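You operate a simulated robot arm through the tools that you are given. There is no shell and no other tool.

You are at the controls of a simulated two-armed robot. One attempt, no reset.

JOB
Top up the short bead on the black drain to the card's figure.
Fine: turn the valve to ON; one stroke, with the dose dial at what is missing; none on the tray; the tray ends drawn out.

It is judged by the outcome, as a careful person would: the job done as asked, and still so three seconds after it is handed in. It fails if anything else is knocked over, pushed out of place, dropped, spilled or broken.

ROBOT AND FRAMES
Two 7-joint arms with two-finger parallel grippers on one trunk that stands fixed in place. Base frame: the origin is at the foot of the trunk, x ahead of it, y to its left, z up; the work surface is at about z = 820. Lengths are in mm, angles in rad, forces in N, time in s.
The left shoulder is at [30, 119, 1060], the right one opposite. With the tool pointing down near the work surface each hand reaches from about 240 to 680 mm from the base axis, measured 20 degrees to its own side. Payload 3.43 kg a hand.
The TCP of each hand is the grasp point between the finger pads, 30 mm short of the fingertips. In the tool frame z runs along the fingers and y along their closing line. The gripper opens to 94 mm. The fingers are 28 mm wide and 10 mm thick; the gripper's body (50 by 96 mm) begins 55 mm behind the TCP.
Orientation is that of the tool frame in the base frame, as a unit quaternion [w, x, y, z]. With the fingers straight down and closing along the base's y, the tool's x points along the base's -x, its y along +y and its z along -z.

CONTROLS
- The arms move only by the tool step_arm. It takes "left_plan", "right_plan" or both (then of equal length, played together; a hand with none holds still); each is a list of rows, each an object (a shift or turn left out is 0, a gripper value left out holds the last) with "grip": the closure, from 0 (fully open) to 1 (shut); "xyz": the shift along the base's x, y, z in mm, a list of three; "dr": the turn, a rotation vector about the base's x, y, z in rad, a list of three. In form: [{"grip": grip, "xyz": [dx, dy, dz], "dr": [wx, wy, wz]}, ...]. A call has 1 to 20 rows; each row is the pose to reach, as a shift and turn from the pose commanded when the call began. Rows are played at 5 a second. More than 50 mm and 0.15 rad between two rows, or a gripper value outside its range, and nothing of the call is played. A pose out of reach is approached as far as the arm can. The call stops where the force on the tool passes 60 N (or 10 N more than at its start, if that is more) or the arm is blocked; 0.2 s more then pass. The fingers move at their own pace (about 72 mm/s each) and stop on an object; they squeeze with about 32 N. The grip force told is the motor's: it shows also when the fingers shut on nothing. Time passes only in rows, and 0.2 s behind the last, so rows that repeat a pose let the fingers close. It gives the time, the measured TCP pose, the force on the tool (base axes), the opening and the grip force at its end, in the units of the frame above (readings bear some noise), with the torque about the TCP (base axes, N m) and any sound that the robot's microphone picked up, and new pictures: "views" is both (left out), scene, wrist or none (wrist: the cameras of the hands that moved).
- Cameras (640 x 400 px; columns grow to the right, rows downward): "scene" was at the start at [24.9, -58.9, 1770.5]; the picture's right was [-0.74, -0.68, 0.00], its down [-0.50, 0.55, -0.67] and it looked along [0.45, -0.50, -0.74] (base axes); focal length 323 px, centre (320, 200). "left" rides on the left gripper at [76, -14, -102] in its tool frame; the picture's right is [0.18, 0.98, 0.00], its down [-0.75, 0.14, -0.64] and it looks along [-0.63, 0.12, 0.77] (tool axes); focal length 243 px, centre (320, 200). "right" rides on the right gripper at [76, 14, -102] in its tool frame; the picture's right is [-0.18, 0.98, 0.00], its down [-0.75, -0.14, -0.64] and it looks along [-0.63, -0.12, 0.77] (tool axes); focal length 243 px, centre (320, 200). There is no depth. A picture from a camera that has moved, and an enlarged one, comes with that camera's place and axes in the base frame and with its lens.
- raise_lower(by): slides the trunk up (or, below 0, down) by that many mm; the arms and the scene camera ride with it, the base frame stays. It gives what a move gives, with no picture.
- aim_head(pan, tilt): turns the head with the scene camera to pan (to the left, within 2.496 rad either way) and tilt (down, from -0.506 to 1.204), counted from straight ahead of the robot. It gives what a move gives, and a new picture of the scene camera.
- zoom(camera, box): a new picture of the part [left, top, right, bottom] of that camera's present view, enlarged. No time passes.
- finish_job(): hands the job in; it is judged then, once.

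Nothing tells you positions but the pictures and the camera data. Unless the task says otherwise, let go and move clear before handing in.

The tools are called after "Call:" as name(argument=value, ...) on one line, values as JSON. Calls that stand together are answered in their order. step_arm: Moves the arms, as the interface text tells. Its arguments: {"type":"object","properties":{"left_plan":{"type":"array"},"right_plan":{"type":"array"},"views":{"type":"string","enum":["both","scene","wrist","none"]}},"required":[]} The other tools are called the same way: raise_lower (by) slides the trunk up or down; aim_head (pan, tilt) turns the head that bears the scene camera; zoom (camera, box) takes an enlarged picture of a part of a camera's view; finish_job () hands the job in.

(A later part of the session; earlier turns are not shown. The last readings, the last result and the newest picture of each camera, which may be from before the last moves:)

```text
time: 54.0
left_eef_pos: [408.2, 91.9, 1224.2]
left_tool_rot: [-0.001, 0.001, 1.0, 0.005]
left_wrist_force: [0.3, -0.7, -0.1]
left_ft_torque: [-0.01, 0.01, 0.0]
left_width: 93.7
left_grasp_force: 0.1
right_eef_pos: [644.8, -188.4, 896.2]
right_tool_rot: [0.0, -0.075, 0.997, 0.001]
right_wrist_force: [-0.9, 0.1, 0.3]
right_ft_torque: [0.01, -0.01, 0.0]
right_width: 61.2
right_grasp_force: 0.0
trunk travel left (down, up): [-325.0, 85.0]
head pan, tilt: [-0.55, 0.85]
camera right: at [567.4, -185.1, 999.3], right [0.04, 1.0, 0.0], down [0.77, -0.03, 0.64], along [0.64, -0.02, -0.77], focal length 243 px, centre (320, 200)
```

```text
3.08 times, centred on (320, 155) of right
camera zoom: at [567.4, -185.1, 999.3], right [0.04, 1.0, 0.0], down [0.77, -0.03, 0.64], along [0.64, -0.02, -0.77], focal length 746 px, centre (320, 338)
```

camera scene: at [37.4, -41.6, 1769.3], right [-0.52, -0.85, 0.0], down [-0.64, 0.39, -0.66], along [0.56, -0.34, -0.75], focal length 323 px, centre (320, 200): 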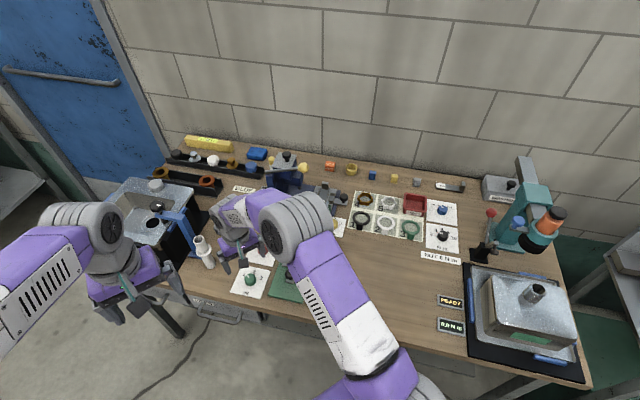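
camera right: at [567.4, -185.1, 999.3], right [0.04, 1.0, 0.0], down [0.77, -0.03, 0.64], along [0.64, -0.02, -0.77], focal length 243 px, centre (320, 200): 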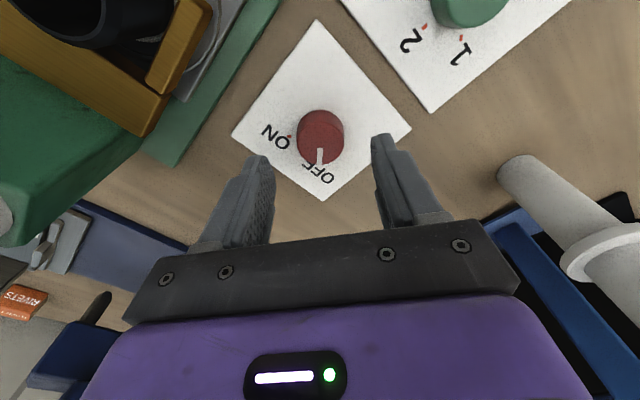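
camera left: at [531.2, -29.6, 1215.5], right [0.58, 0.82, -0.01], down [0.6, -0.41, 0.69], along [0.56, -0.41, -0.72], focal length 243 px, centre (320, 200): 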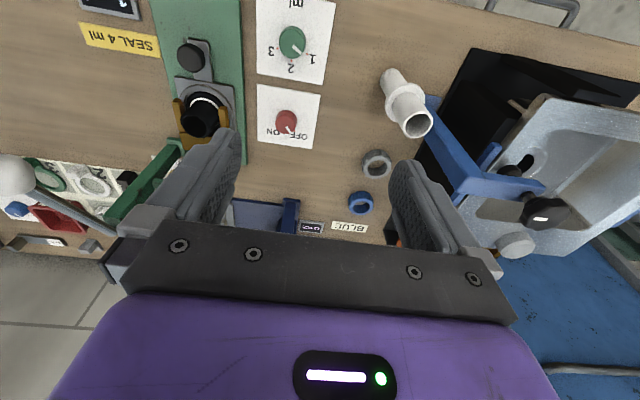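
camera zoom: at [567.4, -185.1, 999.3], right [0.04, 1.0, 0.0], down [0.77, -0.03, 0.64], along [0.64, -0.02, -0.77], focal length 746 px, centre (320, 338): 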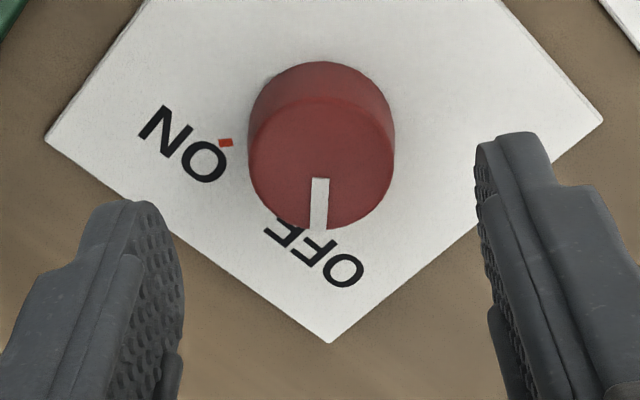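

Call:
step_arm(right_plan=[{"grip": 0.35, "xyz": [0.5, 0.3, -15]}, {"grip": 0.35, "xyz": [0.5, 0.3, -30]}, {"grip": 0.35, "xyz": [0.5, 0.3, -40]}, {"grip": 0.6, "xyz": [0.5, 0.3, -40]}, {"grip": 1, "xyz": [0.5, 0.3, -40]}, {"grip": 1, "xyz": [0.5, 0.3, -40]}, {"grip": 1, "xyz": [0.5, 0.3, -40]}], views="wrist")

```text
time: 55.6
left_eef_pos: [406.8, 91.4, 1225.2]
left_tool_rot: [-0.002, 0.001, 1.0, 0.004]
left_wrist_force: [0.7, -0.1, 0.4]
left_ft_torque: [0.0, 0.0, -0.03]
left_width: 93.9
left_grasp_force: 0.0
right_eef_pos: [634.9, -189.6, 857.3]
right_tool_rot: [0.0, -0.074, 0.997, 0.001]
right_wrist_force: [-3.2, 12.3, 1.8]
right_ft_torque: [0.46, 0.18, 0.18]
right_width: 35.2
right_grasp_force: 45.3
right hand out of reach, approached as far as the arm can: row 1, 2, 3, 4, 5, 6, 7
trunk travel left (down, up): [-325.0, 85.0]
head pan, tilt: [-0.55, 0.85]
camera right: at [558.7, -186.8, 960.2], right [0.03, 1.0, 0.0], down [0.77, -0.03, 0.64], along [0.64, -0.02, -0.77], focal length 243 px, centre (320, 200)
```

right: 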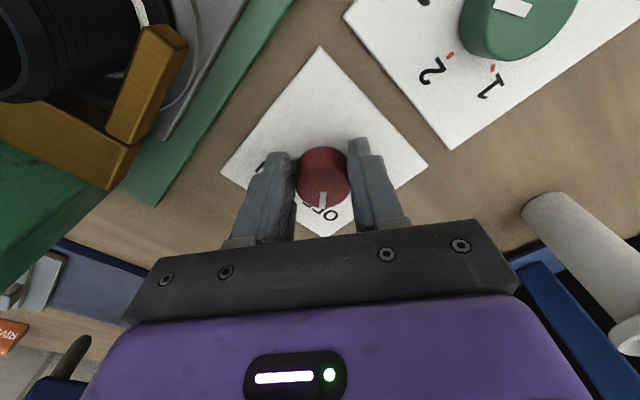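

The arm is at full stretch 10 mm short at this height. I'll release, lift and pull back, then lower the trunk (~120 mm) to gain reach.

Call:
step_arm(right_plan=[{"grip": 0.7}, {"grip": 0.35}, {"grip": 0.35}], views="none")

Call:
step_arm(right_plan=[{"grip": 0.35, "xyz": [-1, 0, 12]}, {"grip": 0.35, "xyz": [-3, 0, 25]}, {"grip": 0.35, "xyz": [-8, 0, 45]}], views="wrist")

```text
time: 56.4
left_eef_pos: [408.0, 92.5, 1224.8]
left_tool_rot: [-0.002, 0.001, 1.0, 0.007]
left_wrist_force: [-0.3, -0.5, -0.5]
left_ft_torque: [0.03, -0.03, 0.01]
left_width: 94.0
left_grasp_force: 0.0
right_eef_pos: [635.1, -192.8, 857.4]
right_tool_rot: [0.001, -0.075, 0.997, 0.0]
right_wrist_force: [0.3, -0.2, 0.7]
right_ft_torque: [-0.03, 0.0, -0.03]
right_width: 61.0
right_grasp_force: 0.0
trunk travel left (down, up): [-325.0, 85.0]
head pan, tilt: [-0.55, 0.85]
```

```text
time: 57.2
left_eef_pos: [407.1, 91.7, 1225.3]
left_tool_rot: [-0.001, 0.001, 1.0, 0.006]
left_wrist_force: [0.0, 0.0, -0.4]
left_ft_torque: [0.03, -0.02, -0.01]
left_width: 94.0
left_grasp_force: 0.0
right_eef_pos: [641.8, -190.8, 900.2]
right_tool_rot: [-0.001, -0.076, 0.997, 0.0]
right_wrist_force: [0.3, 0.2, 0.1]
right_ft_torque: [0.01, 0.01, -0.01]
right_width: 61.0
right_grasp_force: 0.0
right hand out of reach, approached as far as the arm can: row 2, 3
trunk travel left (down, up): [-325.0, 85.0]
head pan, tilt: [-0.55, 0.85]
camera right: at [564.9, -188.6, 1003.0], right [0.04, 1.0, 0.0], down [0.77, -0.03, 0.64], along [0.64, -0.02, -0.77], focal length 243 px, centre (320, 200)
```

right: 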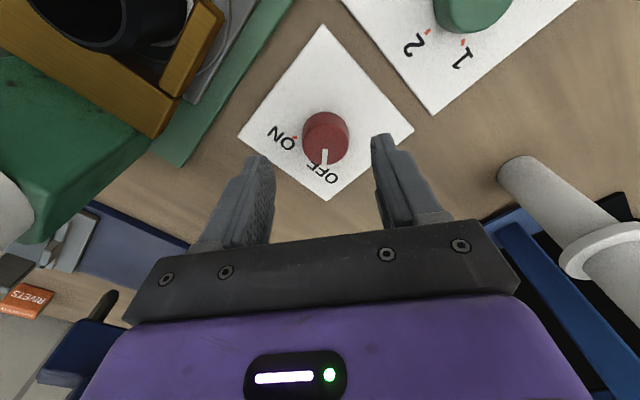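

Call:
step_arm(right_plan=[{"grip": 0.35, "xyz": [0, 5, 30]}, {"grip": 0.35, "xyz": [0, 10, 60]}, {"grip": 0.35, "xyz": [0, 15, 90]}, {"grip": 0.35, "xyz": [0, 30, 90]}, {"grip": 0.35, "xyz": [-5, 45, 80]}, {"grip": 0.35, "xyz": [-10, 60, 70]}, {"grip": 0.35, "xyz": [-20, 60, 50]}, {"grip": 0.35, "xyz": [-30, 60, 40]}, {"grip": 0.35, "xyz": [-30, 60, 40]}], views="none")

```text
time: 59.2
left_eef_pos: [407.4, 92.3, 1224.0]
left_tool_rot: [-0.002, 0.001, 1.0, 0.006]
left_wrist_force: [-0.2, -0.4, 1.3]
left_ft_torque: [0.0, 0.03, 0.03]
left_width: 94.0
left_grasp_force: 0.1
right_eef_pos: [646.9, -127.9, 936.7]
right_tool_rot: [0.0, -0.075, 0.997, 0.0]
right_wrist_force: [0.6, 0.0, 0.5]
right_ft_torque: [0.0, -0.05, -0.02]
right_width: 61.0
right_grasp_force: 0.1
right hand out of reach, approached as far as the arm can: row 1, 2, 3, 4, 5, 6, 7, 8, 9
trunk travel left (down, up): [-325.0, 85.0]
head pan, tilt: [-0.55, 0.85]
```

Call:
step_arm(right_plan=[{"grip": 0.35, "xyz": [-5, 0, 40]}, {"grip": 0.35, "xyz": [-10, 0, 80]}, {"grip": 0.35, "xyz": [-15, 0, 120]}, {"grip": 0.35, "xyz": [-25, 0, 160]}, {"grip": 0.35, "xyz": [-40, 0, 200]}, {"grip": 0.35, "xyz": [-60, 0, 240]}, {"grip": 0.35, "xyz": [-80, 0, 280]}, {"grip": 0.35, "xyz": [-80, 0, 280]}], views="none")

```text
time: 61.0
left_eef_pos: [408.8, 91.7, 1223.7]
left_tool_rot: [-0.001, 0.001, 1.0, 0.006]
left_wrist_force: [-0.6, -0.2, -0.3]
left_ft_torque: [0.01, -0.02, 0.02]
left_width: 93.9
left_grasp_force: 0.0
right_eef_pos: [604.8, -120.8, 1232.8]
right_tool_rot: [-0.002, -0.075, 0.997, 0.0]
right_wrist_force: [0.7, -0.4, -0.4]
right_ft_torque: [-0.01, 0.01, -0.04]
right_width: 61.0
right_grasp_force: 0.0
right hand out of reach, approached as far as the arm can: row 1, 2, 3, 4, 5, 6, 7, 8
trunk travel left (down, up): [-325.0, 85.0]
head pan, tilt: [-0.55, 0.85]
```

Call:
step_arm(right_plan=[{"grip": 0.35, "xyz": [0, 15, 0]}, {"grip": 0.35, "xyz": [0, 30, -5]}, {"grip": 0.35, "xyz": [0, 45, -20]}, {"grip": 0.35, "xyz": [0, 45, -40]}, {"grip": 0.35, "xyz": [0, 45, -60]}, {"grip": 0.35, "xyz": [-5, 45, -80]}, {"grip": 0.35, "xyz": [-10, 45, -100]}, {"grip": 0.35, "xyz": [-10, 45, -100]}], views="scene")

```text
time: 62.8
left_eef_pos: [407.8, 91.7, 1224.0]
left_tool_rot: [-0.001, 0.001, 1.0, 0.006]
left_wrist_force: [-0.6, -0.2, 0.8]
left_ft_torque: [-0.01, -0.02, -0.02]
left_width: 94.1
left_grasp_force: 0.1
right_eef_pos: [627.0, -72.3, 1142.1]
right_tool_rot: [0.001, -0.075, 0.997, -0.001]
right_wrist_force: [-0.9, -0.3, 0.5]
right_ft_torque: [0.03, 0.02, 0.04]
right_width: 61.1
right_grasp_force: 0.2
right hand out of reach, approached as far as the arm can: row 4, 5, 6, 7, 8
trunk travel left (down, up): [-325.0, 85.0]
head pan, tilt: [-0.55, 0.85]
camera scene: at [38.1, -41.5, 1769.2], right [-0.52, -0.85, 0.0], down [-0.64, 0.39, -0.66], along [0.56, -0.34, -0.75], focal length 323 px, centre (320, 200)
```

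scene: 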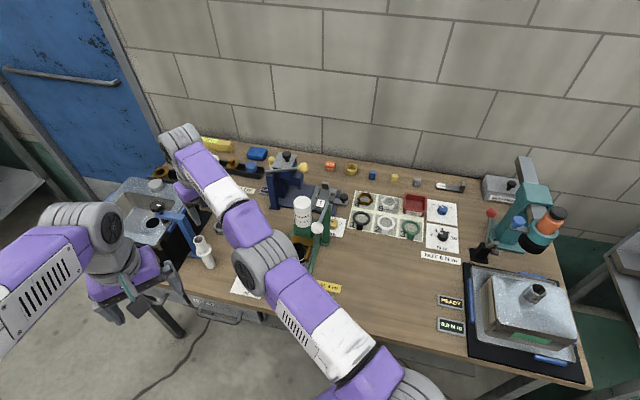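

Call:
step_arm(right_plan=[{"xyz": [-10, 0, 40]}, {"xyz": [-25, 0, 80]}, {"xyz": [-45, 0, 120]}, {"xyz": [-65, 0, 155]}, {"xyz": [-90, 0, 190]}, {"xyz": [-115, 0, 220]}, {"xyz": [-140, 0, 245]}, {"xyz": [-140, 0, 245]}], views="none")

Call:
step_arm(right_plan=[{"xyz": [0, 5, -15]}, {"xyz": [0, 15, -30]}, {"xyz": [0, 30, -50]}, {"xyz": [0, 45, -70]}, {"xyz": [0, 45, -90]}, {"xyz": [0, 45, -110]}, {"xyz": [0, 45, -130]}, {"xyz": [0, 45, -150]}, {"xyz": [0, 45, -150]}], views="scene")

```text
time: 64.6
left_eef_pos: [409.2, 92.6, 1224.4]
left_tool_rot: [-0.002, 0.0, 1.0, 0.006]
left_wrist_force: [-0.1, 0.1, 0.6]
left_ft_torque: [0.01, -0.01, 0.0]
left_width: 94.0
left_grasp_force: 0.1
right_eef_pos: [488.8, -70.2, 1386.5]
right_tool_rot: [0.0, -0.075, 0.997, 0.0]
right_wrist_force: [0.2, 0.4, -0.5]
right_ft_torque: [0.06, 0.03, 0.03]
right_width: 61.1
right_grasp_force: 0.0
trunk travel left (down, up): [-325.0, 85.0]
head pan, tilt: [-0.55, 0.85]
```

```text
time: 66.6
left_eef_pos: [407.3, 90.5, 1224.1]
left_tool_rot: [-0.002, 0.001, 1.0, 0.006]
left_wrist_force: [-0.1, -0.3, 0.2]
left_ft_torque: [-0.02, 0.04, -0.03]
left_width: 94.1
left_grasp_force: 0.1
right_eef_pos: [487.3, -28.0, 1236.2]
right_tool_rot: [0.0, -0.075, 0.997, 0.001]
right_wrist_force: [0.2, 0.4, 0.0]
right_ft_torque: [-0.01, 0.02, -0.01]
right_width: 61.1
right_grasp_force: 0.1
trunk travel left (down, up): [-325.0, 85.0]
head pan, tilt: [-0.55, 0.85]
camera scene: at [37.9, -41.4, 1769.2], right [-0.52, -0.85, 0.0], down [-0.64, 0.39, -0.66], along [0.56, -0.34, -0.75], focal length 323 px, centre (320, 200)
```

scene: 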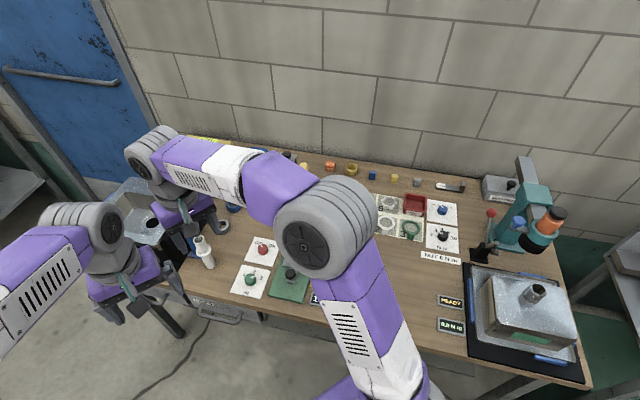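

Recovered. Lower the trunk by 120 mm so both arms gain reach near the table.

Call:
raise_lower(by=-120)

```text
time: 68.1
left_eef_pos: [406.6, 91.5, 1104.3]
left_tool_rot: [-0.002, 0.001, 1.0, 0.006]
left_wrist_force: [0.5, 0.4, 0.0]
left_ft_torque: [-0.01, -0.01, -0.01]
left_width: 94.1
left_grasp_force: 0.1
right_eef_pos: [488.3, -27.7, 1116.1]
right_tool_rot: [0.0, -0.075, 0.997, 0.0]
right_wrist_force: [-0.4, -0.5, 0.3]
right_ft_torque: [-0.04, 0.02, 0.02]
right_width: 60.8
right_grasp_force: 0.0
trunk travel left (down, up): [-205.0, 205.0]
head pan, tilt: [-0.55, 0.85]
```

Call:
step_arm(right_plan=[{"grip": 0.35, "xyz": [20, -20, -20]}, {"grip": 0.35, "xyz": [40, -40, -40]}, {"grip": 0.35, "xyz": [60, -60, -60]}, {"grip": 0.35, "xyz": [80, -80, -80]}, {"grip": 0.35, "xyz": [100, -100, -100]}, {"grip": 0.35, "xyz": [120, -120, -130]}, {"grip": 0.35, "xyz": [140, -142, -160]}, {"grip": 0.35, "xyz": [150, -155, -190]}, {"grip": 0.35, "xyz": [156.7, -160.3, -215]}, {"grip": 0.35, "xyz": [156.7, -160.3, -215]}], views="wrist")

Call:
zoom(camera="right", box=[240, 90, 400, 220])

```text
time: 70.3
left_eef_pos: [405.9, 91.0, 1105.0]
left_tool_rot: [-0.001, 0.001, 1.0, 0.006]
left_wrist_force: [-0.4, -1.0, 0.0]
left_ft_torque: [0.01, -0.01, 0.03]
left_width: 94.0
left_grasp_force: 0.0
right_eef_pos: [644.8, -189.5, 900.8]
right_tool_rot: [0.0, -0.075, 0.997, 0.0]
right_wrist_force: [0.3, 0.2, 0.2]
right_ft_torque: [0.0, 0.01, -0.01]
right_width: 61.0
right_grasp_force: 0.0
trunk travel left (down, up): [-205.0, 205.0]
head pan, tilt: [-0.55, 0.85]
camera right: at [567.6, -186.6, 1002.6], right [0.04, 1.0, 0.0], down [0.77, -0.03, 0.64], along [0.64, -0.02, -0.77], focal length 243 px, centre (320, 200)
```

right: 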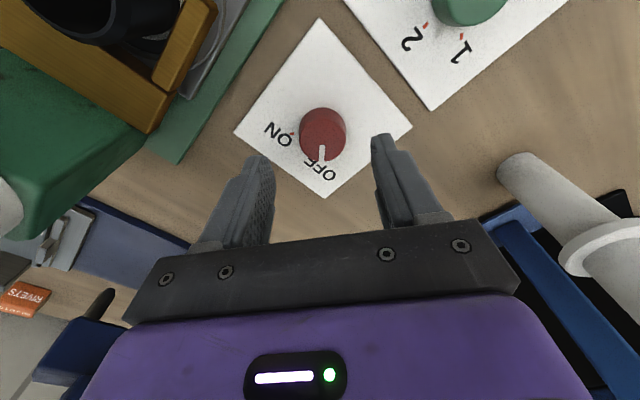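

```text
3.08 times, centred on (320, 155) of right
camera zoom: at [567.6, -186.6, 1002.6], right [0.04, 1.0, 0.0], down [0.77, -0.03, 0.64], along [0.64, -0.02, -0.77], focal length 746 px, centre (320, 338)
```

zoom: 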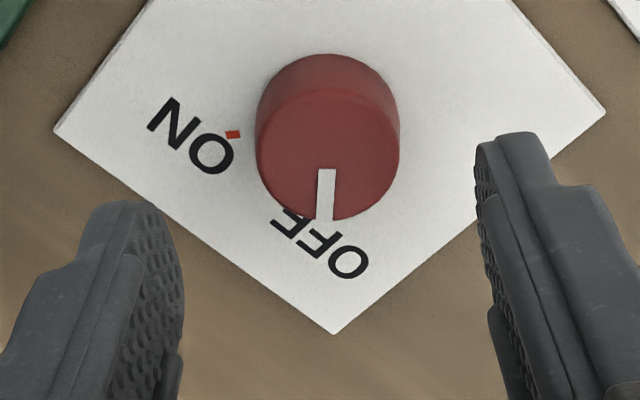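

Call:
step_arm(right_plan=[{"grip": 0.35, "xyz": [0, 1.5, -15]}, {"grip": 0.35, "xyz": [0, 1.5, -30]}, {"grip": 0.35, "xyz": [0, 1.5, -44]}, {"grip": 0.6, "xyz": [0, 1.5, -44]}, {"grip": 1, "xyz": [0, 1.5, -44]}, {"grip": 1, "xyz": [0, 1.5, -44]}, {"grip": 1, "xyz": [0, 1.5, -44]}], views="wrist")

```text
time: 71.9
left_eef_pos: [407.7, 91.2, 1104.2]
left_tool_rot: [-0.003, 0.001, 1.0, 0.006]
left_wrist_force: [0.0, 0.5, 0.1]
left_ft_torque: [0.03, 0.02, 0.01]
left_width: 93.9
left_grasp_force: 0.0
right_eef_pos: [644.0, -187.7, 855.3]
right_tool_rot: [0.0, -0.074, 0.997, 0.0]
right_wrist_force: [1.1, -5.0, -1.5]
right_ft_torque: [-0.19, -0.49, -0.04]
right_width: 35.5
right_grasp_force: 44.8
trunk travel left (down, up): [-205.0, 205.0]
head pan, tilt: [-0.55, 0.85]
camera right: at [567.1, -185.1, 957.5], right [0.04, 1.0, 0.0], down [0.77, -0.03, 0.64], along [0.64, -0.02, -0.77], focal length 243 px, centre (320, 200)
```

right: 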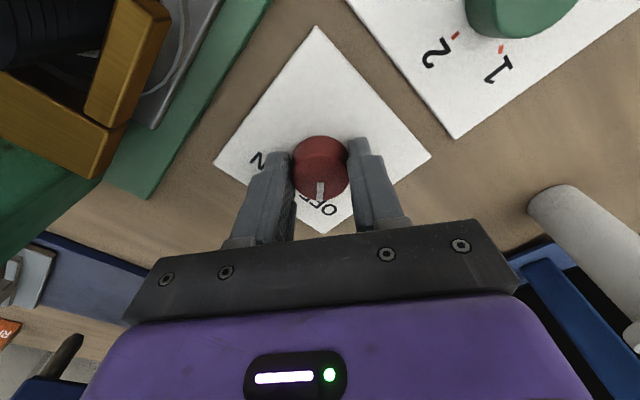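

Turn the valve clockwise ~1.28 rad to ON.

Call:
step_arm(right_plan=[{"grip": 1, "dr": [0, 0, -0.12]}, {"grip": 1, "dr": [0, 0, -0.25]}, {"grip": 1, "dr": [0, 0, -0.38]}, {"grip": 1, "dr": [0, 0, -0.51]}, {"grip": 1, "dr": [0, 0, -0.64]}, {"grip": 1, "dr": [0, 0, -0.77]}, {"grip": 1, "dr": [0, 0, -0.9]}, {"grip": 1, "dr": [0, 0, -1.03]}, {"grip": 1, "dr": [0, 0, -1.16]}, {"grip": 1, "dr": [0, 0, -1.28]}, {"grip": 1, "dr": [0, 0, -1.28]}], views="wrist")

Call:
zoom(camera="right", box=[240, 90, 400, 220])

```text
time: 74.3
left_eef_pos: [409.1, 92.0, 1104.0]
left_tool_rot: [-0.003, 0.0, 1.0, 0.006]
left_wrist_force: [-0.5, 0.3, -0.4]
left_ft_torque: [-0.03, 0.01, 0.0]
left_width: 93.6
left_grasp_force: 0.1
right_eef_pos: [645.7, -185.4, 855.5]
right_tool_rot: [-0.002, 0.536, 0.844, 0.0]
right_wrist_force: [4.2, 8.1, -11.9]
right_ft_torque: [0.81, -0.29, -0.07]
right_width: 35.1
right_grasp_force: 44.9
trunk travel left (down, up): [-205.0, 205.0]
head pan, tilt: [-0.55, 0.85]
camera right: at [626.9, -110.2, 957.8], right [0.97, 0.25, 0.0], down [0.19, -0.74, 0.64], along [0.16, -0.62, -0.77], focal length 243 px, centre (320, 200)
```

right: 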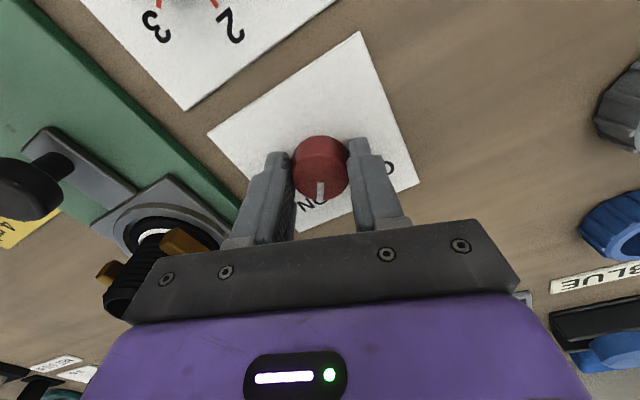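

```text
3.08 times, centred on (320, 155) of right
camera zoom: at [626.9, -110.2, 957.8], right [0.97, 0.25, 0.0], down [0.19, -0.74, 0.64], along [0.16, -0.62, -0.77], focal length 746 px, centre (320, 338)
```

zoom: 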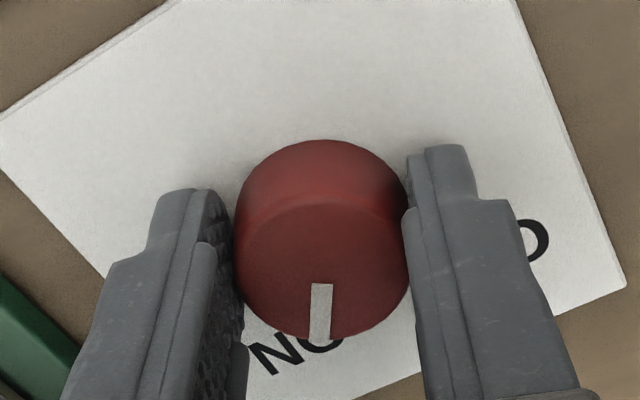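

Call:
step_arm(right_plan=[{"grip": 0.8}, {"grip": 0.35}, {"grip": 0.35}, {"grip": 0.35, "xyz": [0, 0, 15]}, {"grip": 0.35, "xyz": [0, 0, 40]}, {"grip": 0.35, "xyz": [-5, 0, 65]}, {"grip": 0.35, "xyz": [-5, 0, 65]}], views="wrist")

Call:
zoom(camera="right", box=[240, 80, 400, 210])

```text
time: 75.9
left_eef_pos: [409.5, 91.7, 1104.7]
left_tool_rot: [-0.002, 0.001, 1.0, 0.006]
left_wrist_force: [0.5, -0.2, 0.2]
left_ft_torque: [-0.02, 0.03, 0.01]
left_width: 93.9
left_grasp_force: 0.1
right_eef_pos: [639.8, -186.3, 920.4]
right_tool_rot: [0.0, 0.536, 0.844, 0.0]
right_wrist_force: [-0.4, -1.2, -0.5]
right_ft_torque: [0.03, -0.03, 0.01]
right_width: 61.2
right_grasp_force: 0.1
trunk travel left (down, up): [-205.0, 205.0]
head pan, tilt: [-0.55, 0.85]
camera right: at [621.6, -111.5, 1022.5], right [0.97, 0.25, 0.0], down [0.19, -0.74, 0.64], along [0.16, -0.62, -0.77], focal length 243 px, centre (320, 200)
```

right: 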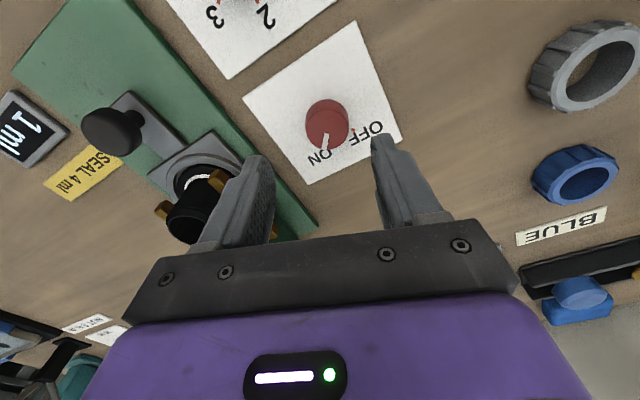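

```text
3.08 times, centred on (320, 145) of right
camera zoom: at [621.6, -111.5, 1022.5], right [0.97, 0.25, 0.0], down [0.19, -0.74, 0.64], along [0.16, -0.62, -0.77], focal length 746 px, centre (320, 369)
```

zoom: 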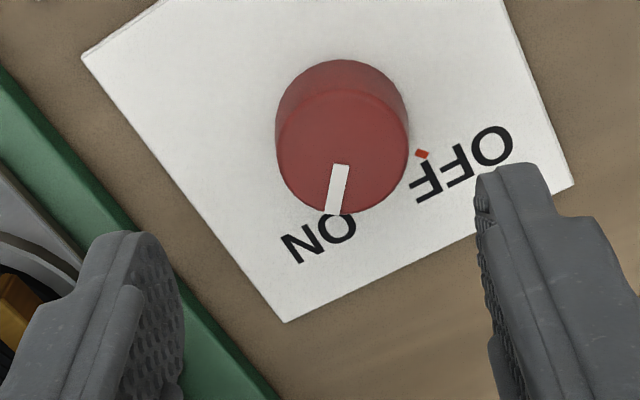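

The valve is on ON and the dial on 3. Now I'll carry the right hand back and up, then over the lever ball (~[478, −304, 1072]) with fingers aligned across the lever.

Call:
step_arm(right_plan=[{"grip": 0.35, "xyz": [-20, 0, 0]}, {"grip": 0.35, "xyz": [-40, 0, 30]}, {"grip": 0.35, "xyz": [-60, -5, 70]}, {"grip": 0.35, "xyz": [-80, -10, 110]}, {"grip": 0.35, "xyz": [-100, -20, 150]}, {"grip": 0.35, "xyz": [-115, -40, 190], "dr": [0, 0, 0.1]}, {"grip": 0.35, "xyz": [-130, -60, 220], "dr": [0, 0, 0.2]}, {"grip": 0.35, "xyz": [-145, -85, 240], "dr": [0, 0, 0.3]}, {"grip": 0.35, "xyz": [-160, -110, 245], "dr": [0, 0, 0.346]}, {"grip": 0.35, "xyz": [-162, -118, 245], "dr": [0, 0, 0.346]}, {"grip": 0.35, "xyz": [-162, -118, 245], "dr": [0, 0, 0.346]}], views="both")

Call:
zoom(camera="right", box=[180, 60, 460, 240])

```text
time: 78.3
left_eef_pos: [407.3, 90.9, 1104.4]
left_tool_rot: [-0.002, 0.001, 1.0, 0.006]
left_wrist_force: [-0.5, 0.3, -0.5]
left_ft_torque: [-0.04, -0.01, 0.0]
left_width: 93.8
left_grasp_force: 0.0
right_eef_pos: [477.8, -306.3, 1167.6]
right_tool_rot: [0.0, 0.382, 0.924, 0.0]
right_wrist_force: [0.2, -0.5, -0.3]
right_ft_torque: [-0.01, 0.02, -0.01]
right_width: 61.1
right_grasp_force: 0.1
trunk travel left (down, up): [-205.0, 205.0]
head pan, tilt: [-0.55, 0.85]
camera scene: at [38.0, -41.5, 1649.2], right [-0.52, -0.85, 0.0], down [-0.64, 0.39, -0.66], along [0.56, -0.34, -0.75], focal length 323 px, centre (320, 200)
camera right: at [433.9, -242.9, 1269.6], right [0.82, 0.57, 0.0], down [0.43, -0.63, 0.64], along [0.36, -0.53, -0.77], focal length 243 px, centre (320, 200)
```

scene: 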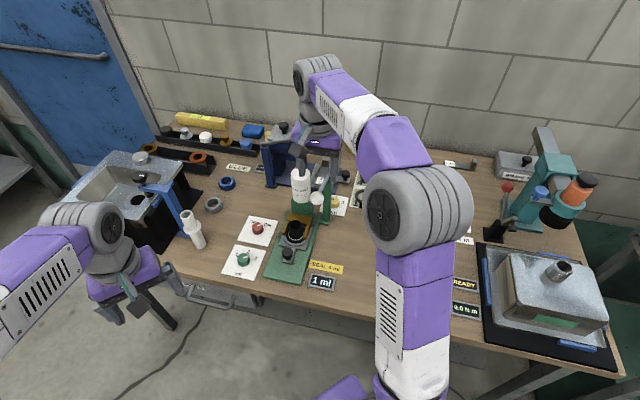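
right: 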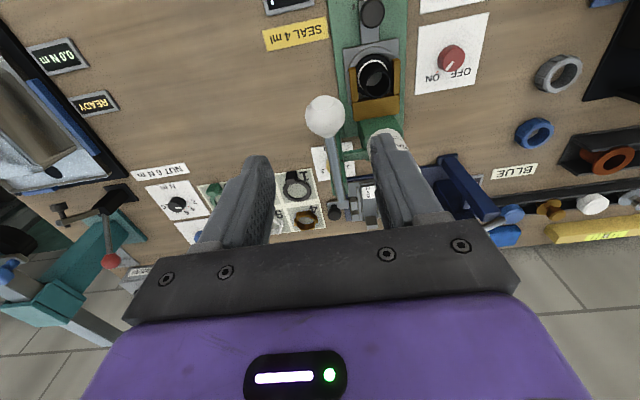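

```text
2.22 times, centred on (320, 150) of right
camera zoom: at [433.9, -242.9, 1269.6], right [0.82, 0.57, 0.0], down [0.43, -0.63, 0.64], along [0.36, -0.53, -0.77], focal length 539 px, centre (320, 311)
```

zoom: 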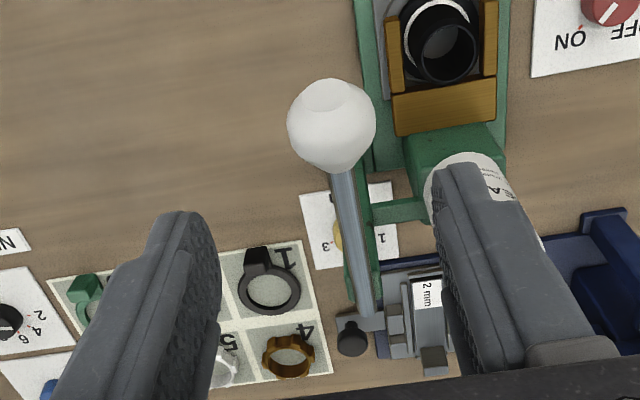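

The ball is confirmed at [479.6, −303.3, 1072]. I'll zoom on the lever and post to pin down the pivot.

Call:
zoom(camera="scene", box=[280, 150, 380, 240])

Call:
zoom(camera="right", box=[290, 90, 390, 220])

```text
4.44 times, centred on (330, 195) of scene
camera zoom: at [38.0, -41.5, 1649.2], right [-0.52, -0.85, 0.0], down [-0.64, 0.39, -0.66], along [0.56, -0.34, -0.75], focal length 1435 px, centre (276, 222)
```

zoom: 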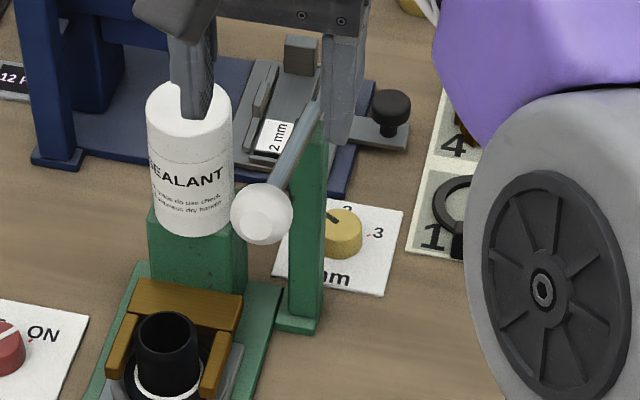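

```text
3.08 times, centred on (340, 155) of right
camera zoom: at [433.9, -242.9, 1269.6], right [0.82, 0.57, 0.0], down [0.43, -0.63, 0.64], along [0.36, -0.53, -0.77], focal length 746 px, centre (258, 338)
```

zoom: 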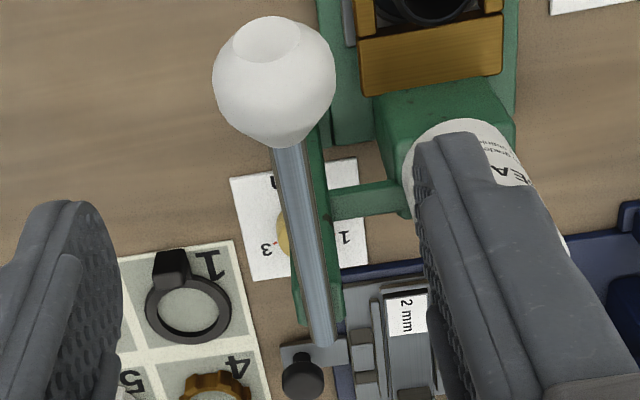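

Pivot ≈ [570, −394, 1021], so the lever (≈138 mm) currently sits about 22° above horizontal. I'll lower the open fingers around the ball and grip it.

Call:
step_arm(right_plan=[{"grip": 0.35, "xyz": [1.8, 3, -25]}, {"grip": 0.35, "xyz": [1.8, 3, -50]}, {"grip": 0.35, "xyz": [1.8, 3, -72]}, {"grip": 0.35, "xyz": [1.8, 3, -89]}, {"grip": 0.35, "xyz": [1.8, 3, -89]}], views="both")

Call:
zoom(camera="right", box=[240, 90, 400, 220])

```text
time: 79.5
left_eef_pos: [407.2, 91.4, 1104.2]
left_tool_rot: [-0.002, 0.001, 1.0, 0.006]
left_wrist_force: [0.3, 0.2, -0.9]
left_ft_torque: [0.02, -0.01, 0.0]
left_width: 94.0
left_grasp_force: 0.0
right_eef_pos: [478.5, -303.7, 1077.6]
right_tool_rot: [0.0, 0.383, 0.924, 0.001]
right_wrist_force: [-0.5, 0.5, 0.6]
right_ft_torque: [-0.02, -0.02, 0.0]
right_width: 60.9
right_grasp_force: 0.1
trunk travel left (down, up): [-205.0, 205.0]
head pan, tilt: [-0.55, 0.85]
camera scene: at [38.1, -41.4, 1649.2], right [-0.52, -0.85, 0.0], down [-0.64, 0.39, -0.66], along [0.56, -0.34, -0.75], focal length 323 px, centre (320, 200)
camera right: at [436.1, -238.9, 1179.6], right [0.82, 0.57, 0.0], down [0.43, -0.63, 0.64], along [0.36, -0.53, -0.77], focal length 243 px, centre (320, 200)
```

scene: 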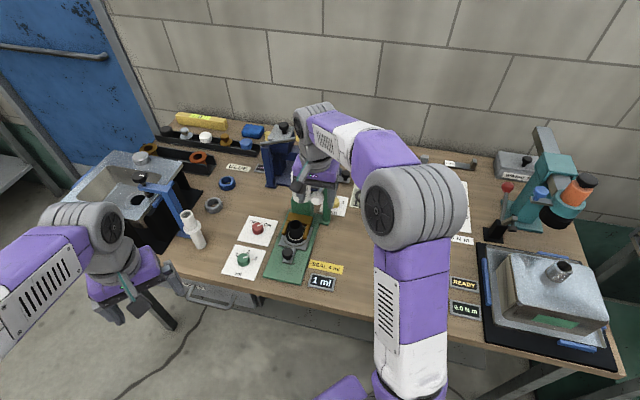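
right: 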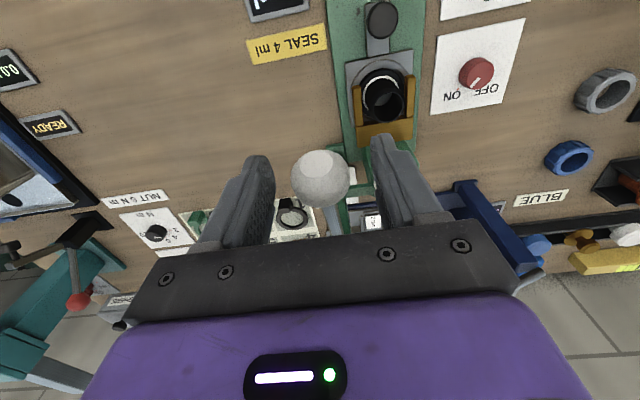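

```text
3.08 times, centred on (320, 155) of right
camera zoom: at [436.1, -238.9, 1179.6], right [0.82, 0.57, 0.0], down [0.43, -0.63, 0.64], along [0.36, -0.53, -0.77], focal length 746 px, centre (320, 338)
```

zoom: 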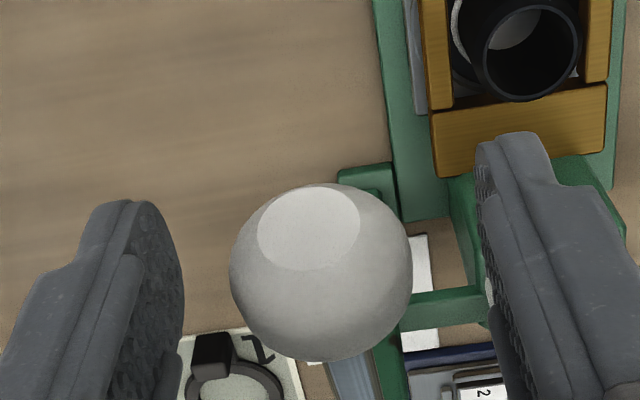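

Call:
step_arm(right_plan=[{"grip": 0.5, "xyz": [0.5, 1, 0]}, {"grip": 0.7, "xyz": [0.5, 1, 0]}, {"grip": 1, "xyz": [0.5, 1, 0]}, {"grip": 1, "xyz": [0.5, 1, 0]}, {"grip": 1, "xyz": [0.5, 1, 0]}], views="wrist")

```text
time: 80.7
left_eef_pos: [406.9, 90.4, 1105.3]
left_tool_rot: [-0.001, 0.0, 1.0, 0.007]
left_wrist_force: [-0.2, -0.5, 1.0]
left_ft_torque: [-0.02, 0.03, 0.0]
left_width: 94.2
left_grasp_force: 0.1
right_eef_pos: [479.7, -302.2, 1078.9]
right_tool_rot: [0.001, 0.383, 0.924, 0.0]
right_wrist_force: [-6.9, -4.8, -0.7]
right_ft_torque: [-0.08, 0.18, -0.1]
right_width: 32.8
right_grasp_force: 45.5
trunk travel left (down, up): [-205.0, 205.0]
head pan, tilt: [-0.55, 0.85]
camera right: at [435.9, -238.6, 1180.3], right [0.83, 0.56, 0.0], down [0.43, -0.63, 0.64], along [0.36, -0.53, -0.77], focal length 243 px, centre (320, 200)
```

right: 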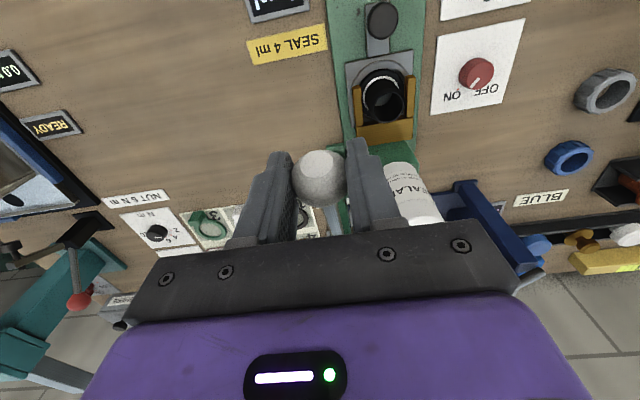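

Ball gripped. Before the stroke, I'll verify dial, valve, display and tray once more.

Call:
zoom(camera="scene", box=[220, 200, 350, 300])

Call:
zoom(camera="right", box=[320, 0, 540, 150])

```text
4.00 times, centred on (285, 250) of scene
camera zoom: at [37.0, -42.5, 1649.2], right [-0.52, -0.85, 0.0], down [-0.64, 0.39, -0.66], along [0.56, -0.34, -0.75], focal length 1291 px, centre (460, 0)
```

zoom: 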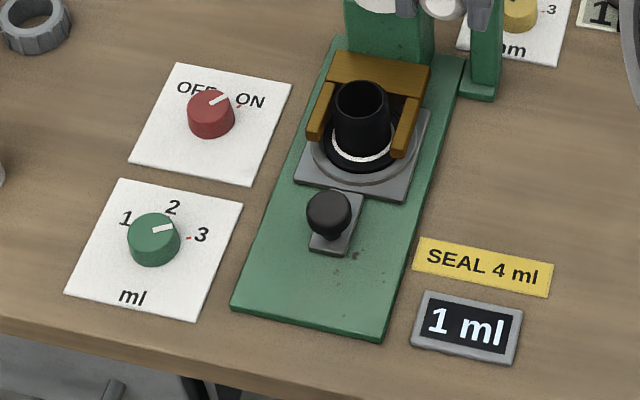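

```text
2.67 times, centred on (430, 75) of right
camera zoom: at [435.9, -238.6, 1180.3], right [0.83, 0.56, 0.0], down [0.43, -0.63, 0.64], along [0.36, -0.53, -0.77], focal length 647 px, centre (27, 533)
```

zoom: 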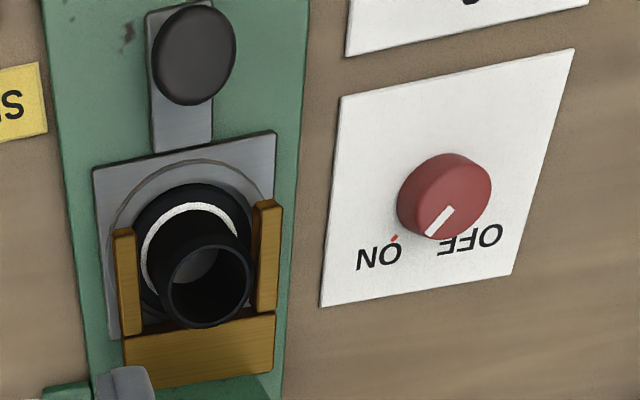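

Geometry checks out: pointer at −77° vs ON tick −80°, dial on 3, display 1 ml, tray seated. Now pull the lever down along its arc.

Call:
step_arm(right_plan=[{"grip": 1, "xyz": [-3, 3, -13]}, {"grip": 1, "xyz": [-5.4, 5.4, -27]}, {"grip": 1, "xyz": [-6.5, 6.5, -39]}, {"grip": 1, "xyz": [-6.9, 6.9, -51]}, {"grip": 1, "xyz": [-6.5, 6.5, -63]}, {"grip": 1, "xyz": [-5.4, 5.4, -75]}], views="both")

Call:
zoom(camera="scene", box=[220, 160, 360, 300])

```text
time: 82.1
left_eef_pos: [405.7, 90.2, 1106.6]
left_tool_rot: [-0.001, 0.001, 1.0, 0.007]
left_wrist_force: [0.3, -0.4, -0.1]
left_ft_torque: [-0.03, 0.0, -0.01]
left_width: 94.0
left_grasp_force: 0.1
right_eef_pos: [475.1, -298.2, 1004.8]
right_tool_rot: [0.002, 0.382, 0.924, -0.001]
right_wrist_force: [-6.2, -19.3, 15.2]
right_ft_torque: [-1.01, -0.81, -0.05]
right_width: 33.5
right_grasp_force: 45.0
trunk travel left (down, up): [-205.0, 205.0]
head pan, tilt: [-0.55, 0.85]
camera scene: at [35.4, -43.6, 1649.3], right [-0.52, -0.85, 0.0], down [-0.64, 0.39, -0.66], along [0.56, -0.34, -0.75], focal length 323 px, centre (320, 200)
camera right: at [430.7, -233.6, 1106.7], right [0.82, 0.57, 0.0], down [0.43, -0.63, 0.64], along [0.36, -0.53, -0.77], focal length 243 px, centre (320, 200)
```

scene: 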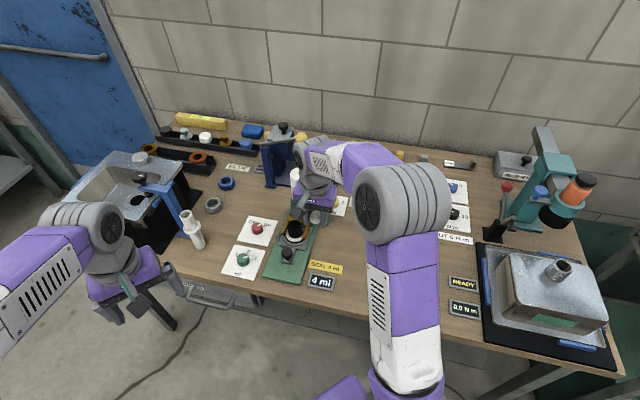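
right: 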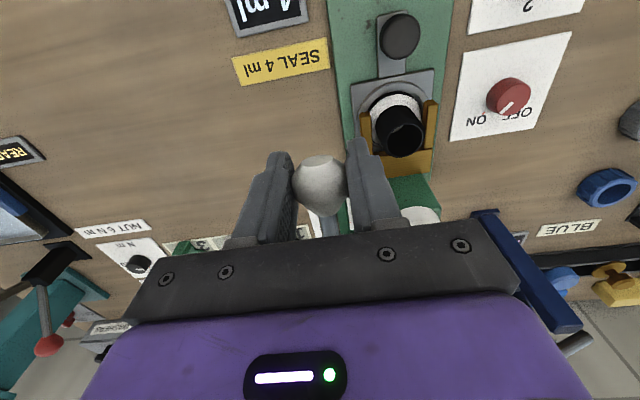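

```text
2.86 times, centred on (290, 230) of scene
camera zoom: at [35.4, -43.6, 1649.3], right [-0.52, -0.85, 0.0], down [-0.64, 0.39, -0.66], along [0.56, -0.34, -0.75], focal length 922 px, centre (406, 114)
```

zoom: 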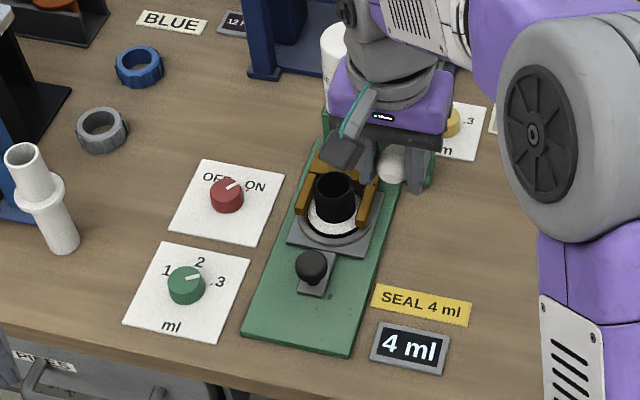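

One stroke dispensed 3 ml – the readout says 4 ml and the bead is wider. Now guide the lever back up along the same arc.

Call:
step_arm(right_plan=[{"grip": 1, "xyz": [-1.1, 1.1, 12]}, {"grip": 1, "xyz": [-1.5, 1.5, 24]}, {"grip": 1, "xyz": [-1.1, 1.1, 36]}, {"grip": 1, "xyz": [0, 0, 48]}, {"grip": 1, "xyz": [2.4, -2.4, 62]}, {"grip": 1, "xyz": [5, -5, 74]}, {"grip": 1, "xyz": [5, -5, 74]}], views="both")

Call:
zoom(camera="scene", box=[220, 160, 360, 300])

```text
time: 83.7
left_eef_pos: [406.0, 91.2, 1104.5]
left_tool_rot: [-0.001, 0.001, 1.0, 0.007]
left_wrist_force: [-0.3, -0.2, 0.0]
left_ft_torque: [0.03, 0.0, 0.01]
left_width: 94.1
left_grasp_force: 0.0
right_eef_pos: [477.8, -301.6, 1077.6]
right_tool_rot: [-0.001, 0.382, 0.924, 0.0]
right_wrist_force: [-15.6, -8.0, -7.7]
right_ft_torque: [0.81, 1.07, -0.1]
right_width: 32.7
right_grasp_force: 44.8
trunk travel left (down, up): [-205.0, 205.0]
head pan, tilt: [-0.55, 0.85]
camera scene: at [36.2, -43.6, 1649.2], right [-0.52, -0.85, 0.0], down [-0.64, 0.39, -0.66], along [0.56, -0.34, -0.75], focal length 323 px, centre (320, 200)
camera right: at [434.4, -237.4, 1179.2], right [0.82, 0.57, 0.0], down [0.43, -0.63, 0.64], along [0.36, -0.53, -0.77], focal length 243 px, centre (320, 200)
```

scene: 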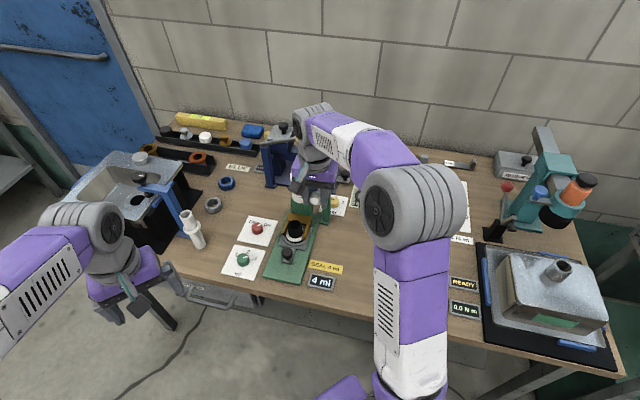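
right: 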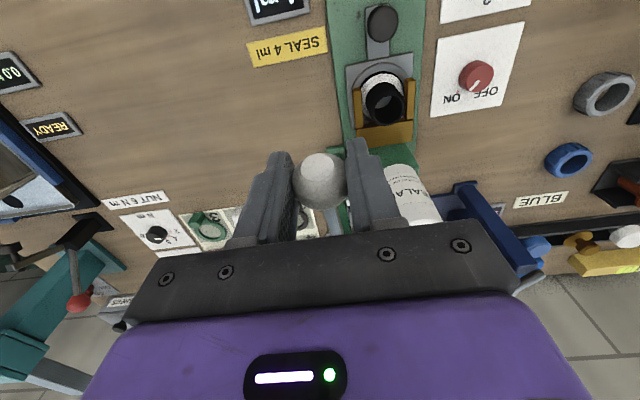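

```text
2.86 times, centred on (290, 230) of scene
camera zoom: at [36.2, -43.6, 1649.2], right [-0.52, -0.85, 0.0], down [-0.64, 0.39, -0.66], along [0.56, -0.34, -0.75], focal length 922 px, centre (406, 114)
```

zoom: 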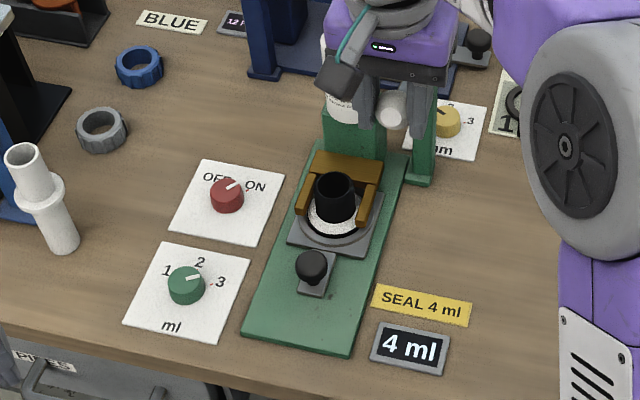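

Lever is back at rest and the readout is steady at 4 ml. Release the ball, lift clear and withdraw the right hand.

Call:
step_arm(right_plan=[{"grip": 0.8}, {"grip": 0.35}, {"grip": 0.35}, {"grip": 0.35, "xyz": [0, 0, 25]}, {"grip": 0.35, "xyz": [0, 0, 60]}, {"grip": 0.35, "xyz": [0, 0, 95]}, {"grip": 0.35, "xyz": [-20, -25, 105]}, {"grip": 0.35, "xyz": [-40, -60, 110]}, {"grip": 0.35, "xyz": [-60, -100, 110]}, {"grip": 0.35, "xyz": [-80, -130, 110]}, {"grip": 0.35, "xyz": [-80, -130, 110]}], views="both")

Call:
zoom(camera="scene", box=[220, 160, 360, 300])

```text
time: 86.1
left_eef_pos: [406.6, 92.1, 1105.2]
left_tool_rot: [-0.002, 0.001, 1.0, 0.006]
left_wrist_force: [-0.2, 0.4, 0.5]
left_ft_torque: [0.01, -0.03, 0.02]
left_width: 94.0
left_grasp_force: 0.1
right_eef_pos: [398.0, -430.6, 1186.0]
right_tool_rot: [0.0, 0.381, 0.924, 0.0]
right_wrist_force: [-0.5, -0.3, 0.4]
right_ft_torque: [0.02, 0.0, -0.01]
right_width: 61.1
right_grasp_force: 0.1
trunk travel left (down, up): [-205.0, 205.0]
head pan, tilt: [-0.55, 0.85]
camera scene: at [38.4, -41.2, 1649.2], right [-0.52, -0.85, 0.0], down [-0.64, 0.39, -0.66], along [0.56, -0.35, -0.75], focal length 323 px, centre (320, 200)
camera right: at [354.0, -366.1, 1288.4], right [0.82, 0.57, 0.0], down [0.43, -0.63, 0.64], along [0.36, -0.53, -0.77], focal length 243 px, centre (320, 200)
```

scene: 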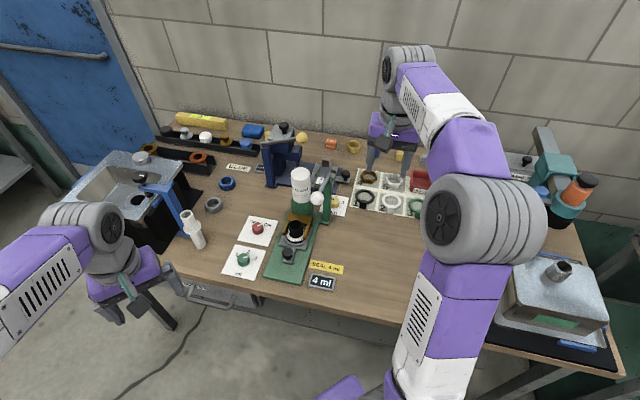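
right: 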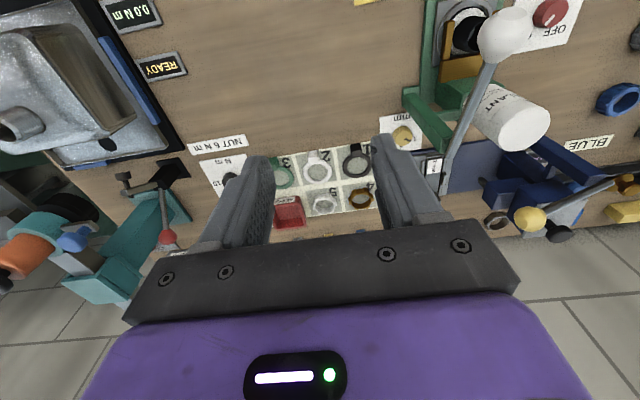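

```text
2.86 times, centred on (290, 230) of scene
camera zoom: at [38.4, -41.2, 1649.2], right [-0.52, -0.85, 0.0], down [-0.64, 0.39, -0.66], along [0.56, -0.35, -0.75], focal length 922 px, centre (406, 114)
```

zoom: 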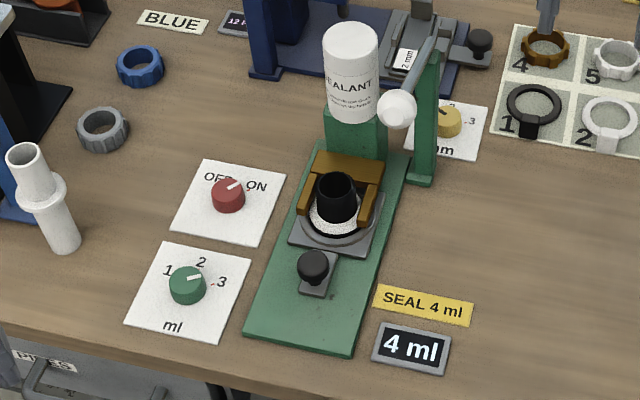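

Everything reads right: 4 ml, lever up. Now the left hand goes back over the tray knob (~[502, −218]) to draw the tray out.

Call:
step_arm(left_plan=[{"grip": 0, "xyz": [5, -30, 0], "dr": [0, 0, -0.1]}, {"xyz": [15, -65, -10], "dr": [0, 0, -0.2]}, {"xyz": [25, -100, -20], "dr": [0, 0, -0.3]}, {"xyz": [35, -135, -35], "dr": [0, 0, -0.4]}, {"xyz": [45, -170, -50], "dr": [0, 0, -0.5]}, {"xyz": [55, -205, -65], "dr": [0, 0, -0.6]}, {"xyz": [65, -240, -85], "dr": [0, 0, -0.7]}, {"xyz": [75, -270, -105], "dr": [0, 0, -0.8]}, {"xyz": [85, -295, -130], "dr": [0, 0, -0.8]}, {"xyz": [92, -307, -145], "dr": [0, 0, -0.8]}, {"xyz": [92, -307, -145], "dr": [0, 0, -0.8]}], views="both")

Call:
zoom(camera="left", box=[220, 80, 420, 240])

```text
time: 88.5
left_eef_pos: [500.1, -214.3, 961.3]
left_tool_rot: [0.001, 0.39, 0.921, 0.007]
left_wrist_force: [0.4, -0.1, -0.8]
left_ft_torque: [0.0, -0.02, 0.01]
left_width: 94.0
left_grasp_force: 0.1
right_eef_pos: [398.2, -431.2, 1185.5]
right_tool_rot: [0.0, 0.382, 0.924, 0.0]
right_wrist_force: [-0.6, -0.1, -0.4]
right_ft_torque: [0.04, 0.02, 0.01]
right_width: 61.1
right_grasp_force: 0.1
trunk travel left (down, up): [-205.0, 205.0]
head pan, tilt: [-0.55, 0.85]
camera scene: at [38.0, -41.4, 1649.2], right [-0.52, -0.85, 0.0], down [-0.64, 0.39, -0.66], along [0.56, -0.34, -0.75], focal length 323 px, centre (320, 200)
camera left: at [436.0, -169.3, 1064.5], right [0.58, 0.82, 0.01], down [0.62, -0.45, 0.64], along [0.53, -0.36, -0.77], focal length 243 px, centre (320, 200)
```

scene: 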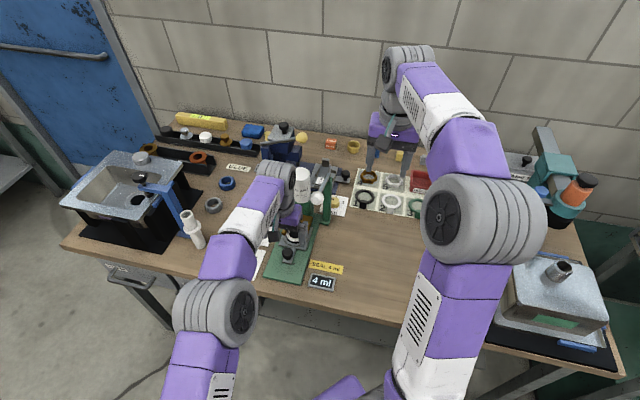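
left: 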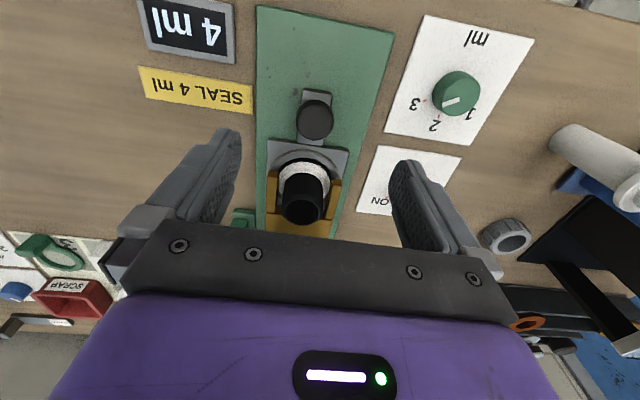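

```text
2.50 times, centred on (320, 160) of left
camera zoom: at [436.0, -169.3, 1064.5], right [0.58, 0.82, 0.01], down [0.62, -0.45, 0.64], along [0.53, -0.36, -0.77], focal length 606 px, centre (320, 300)
```

zoom: 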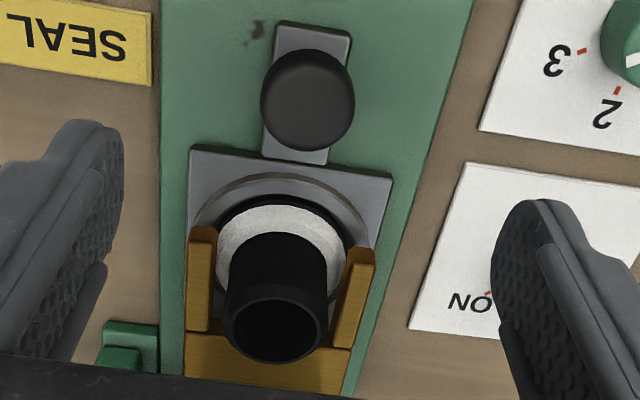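

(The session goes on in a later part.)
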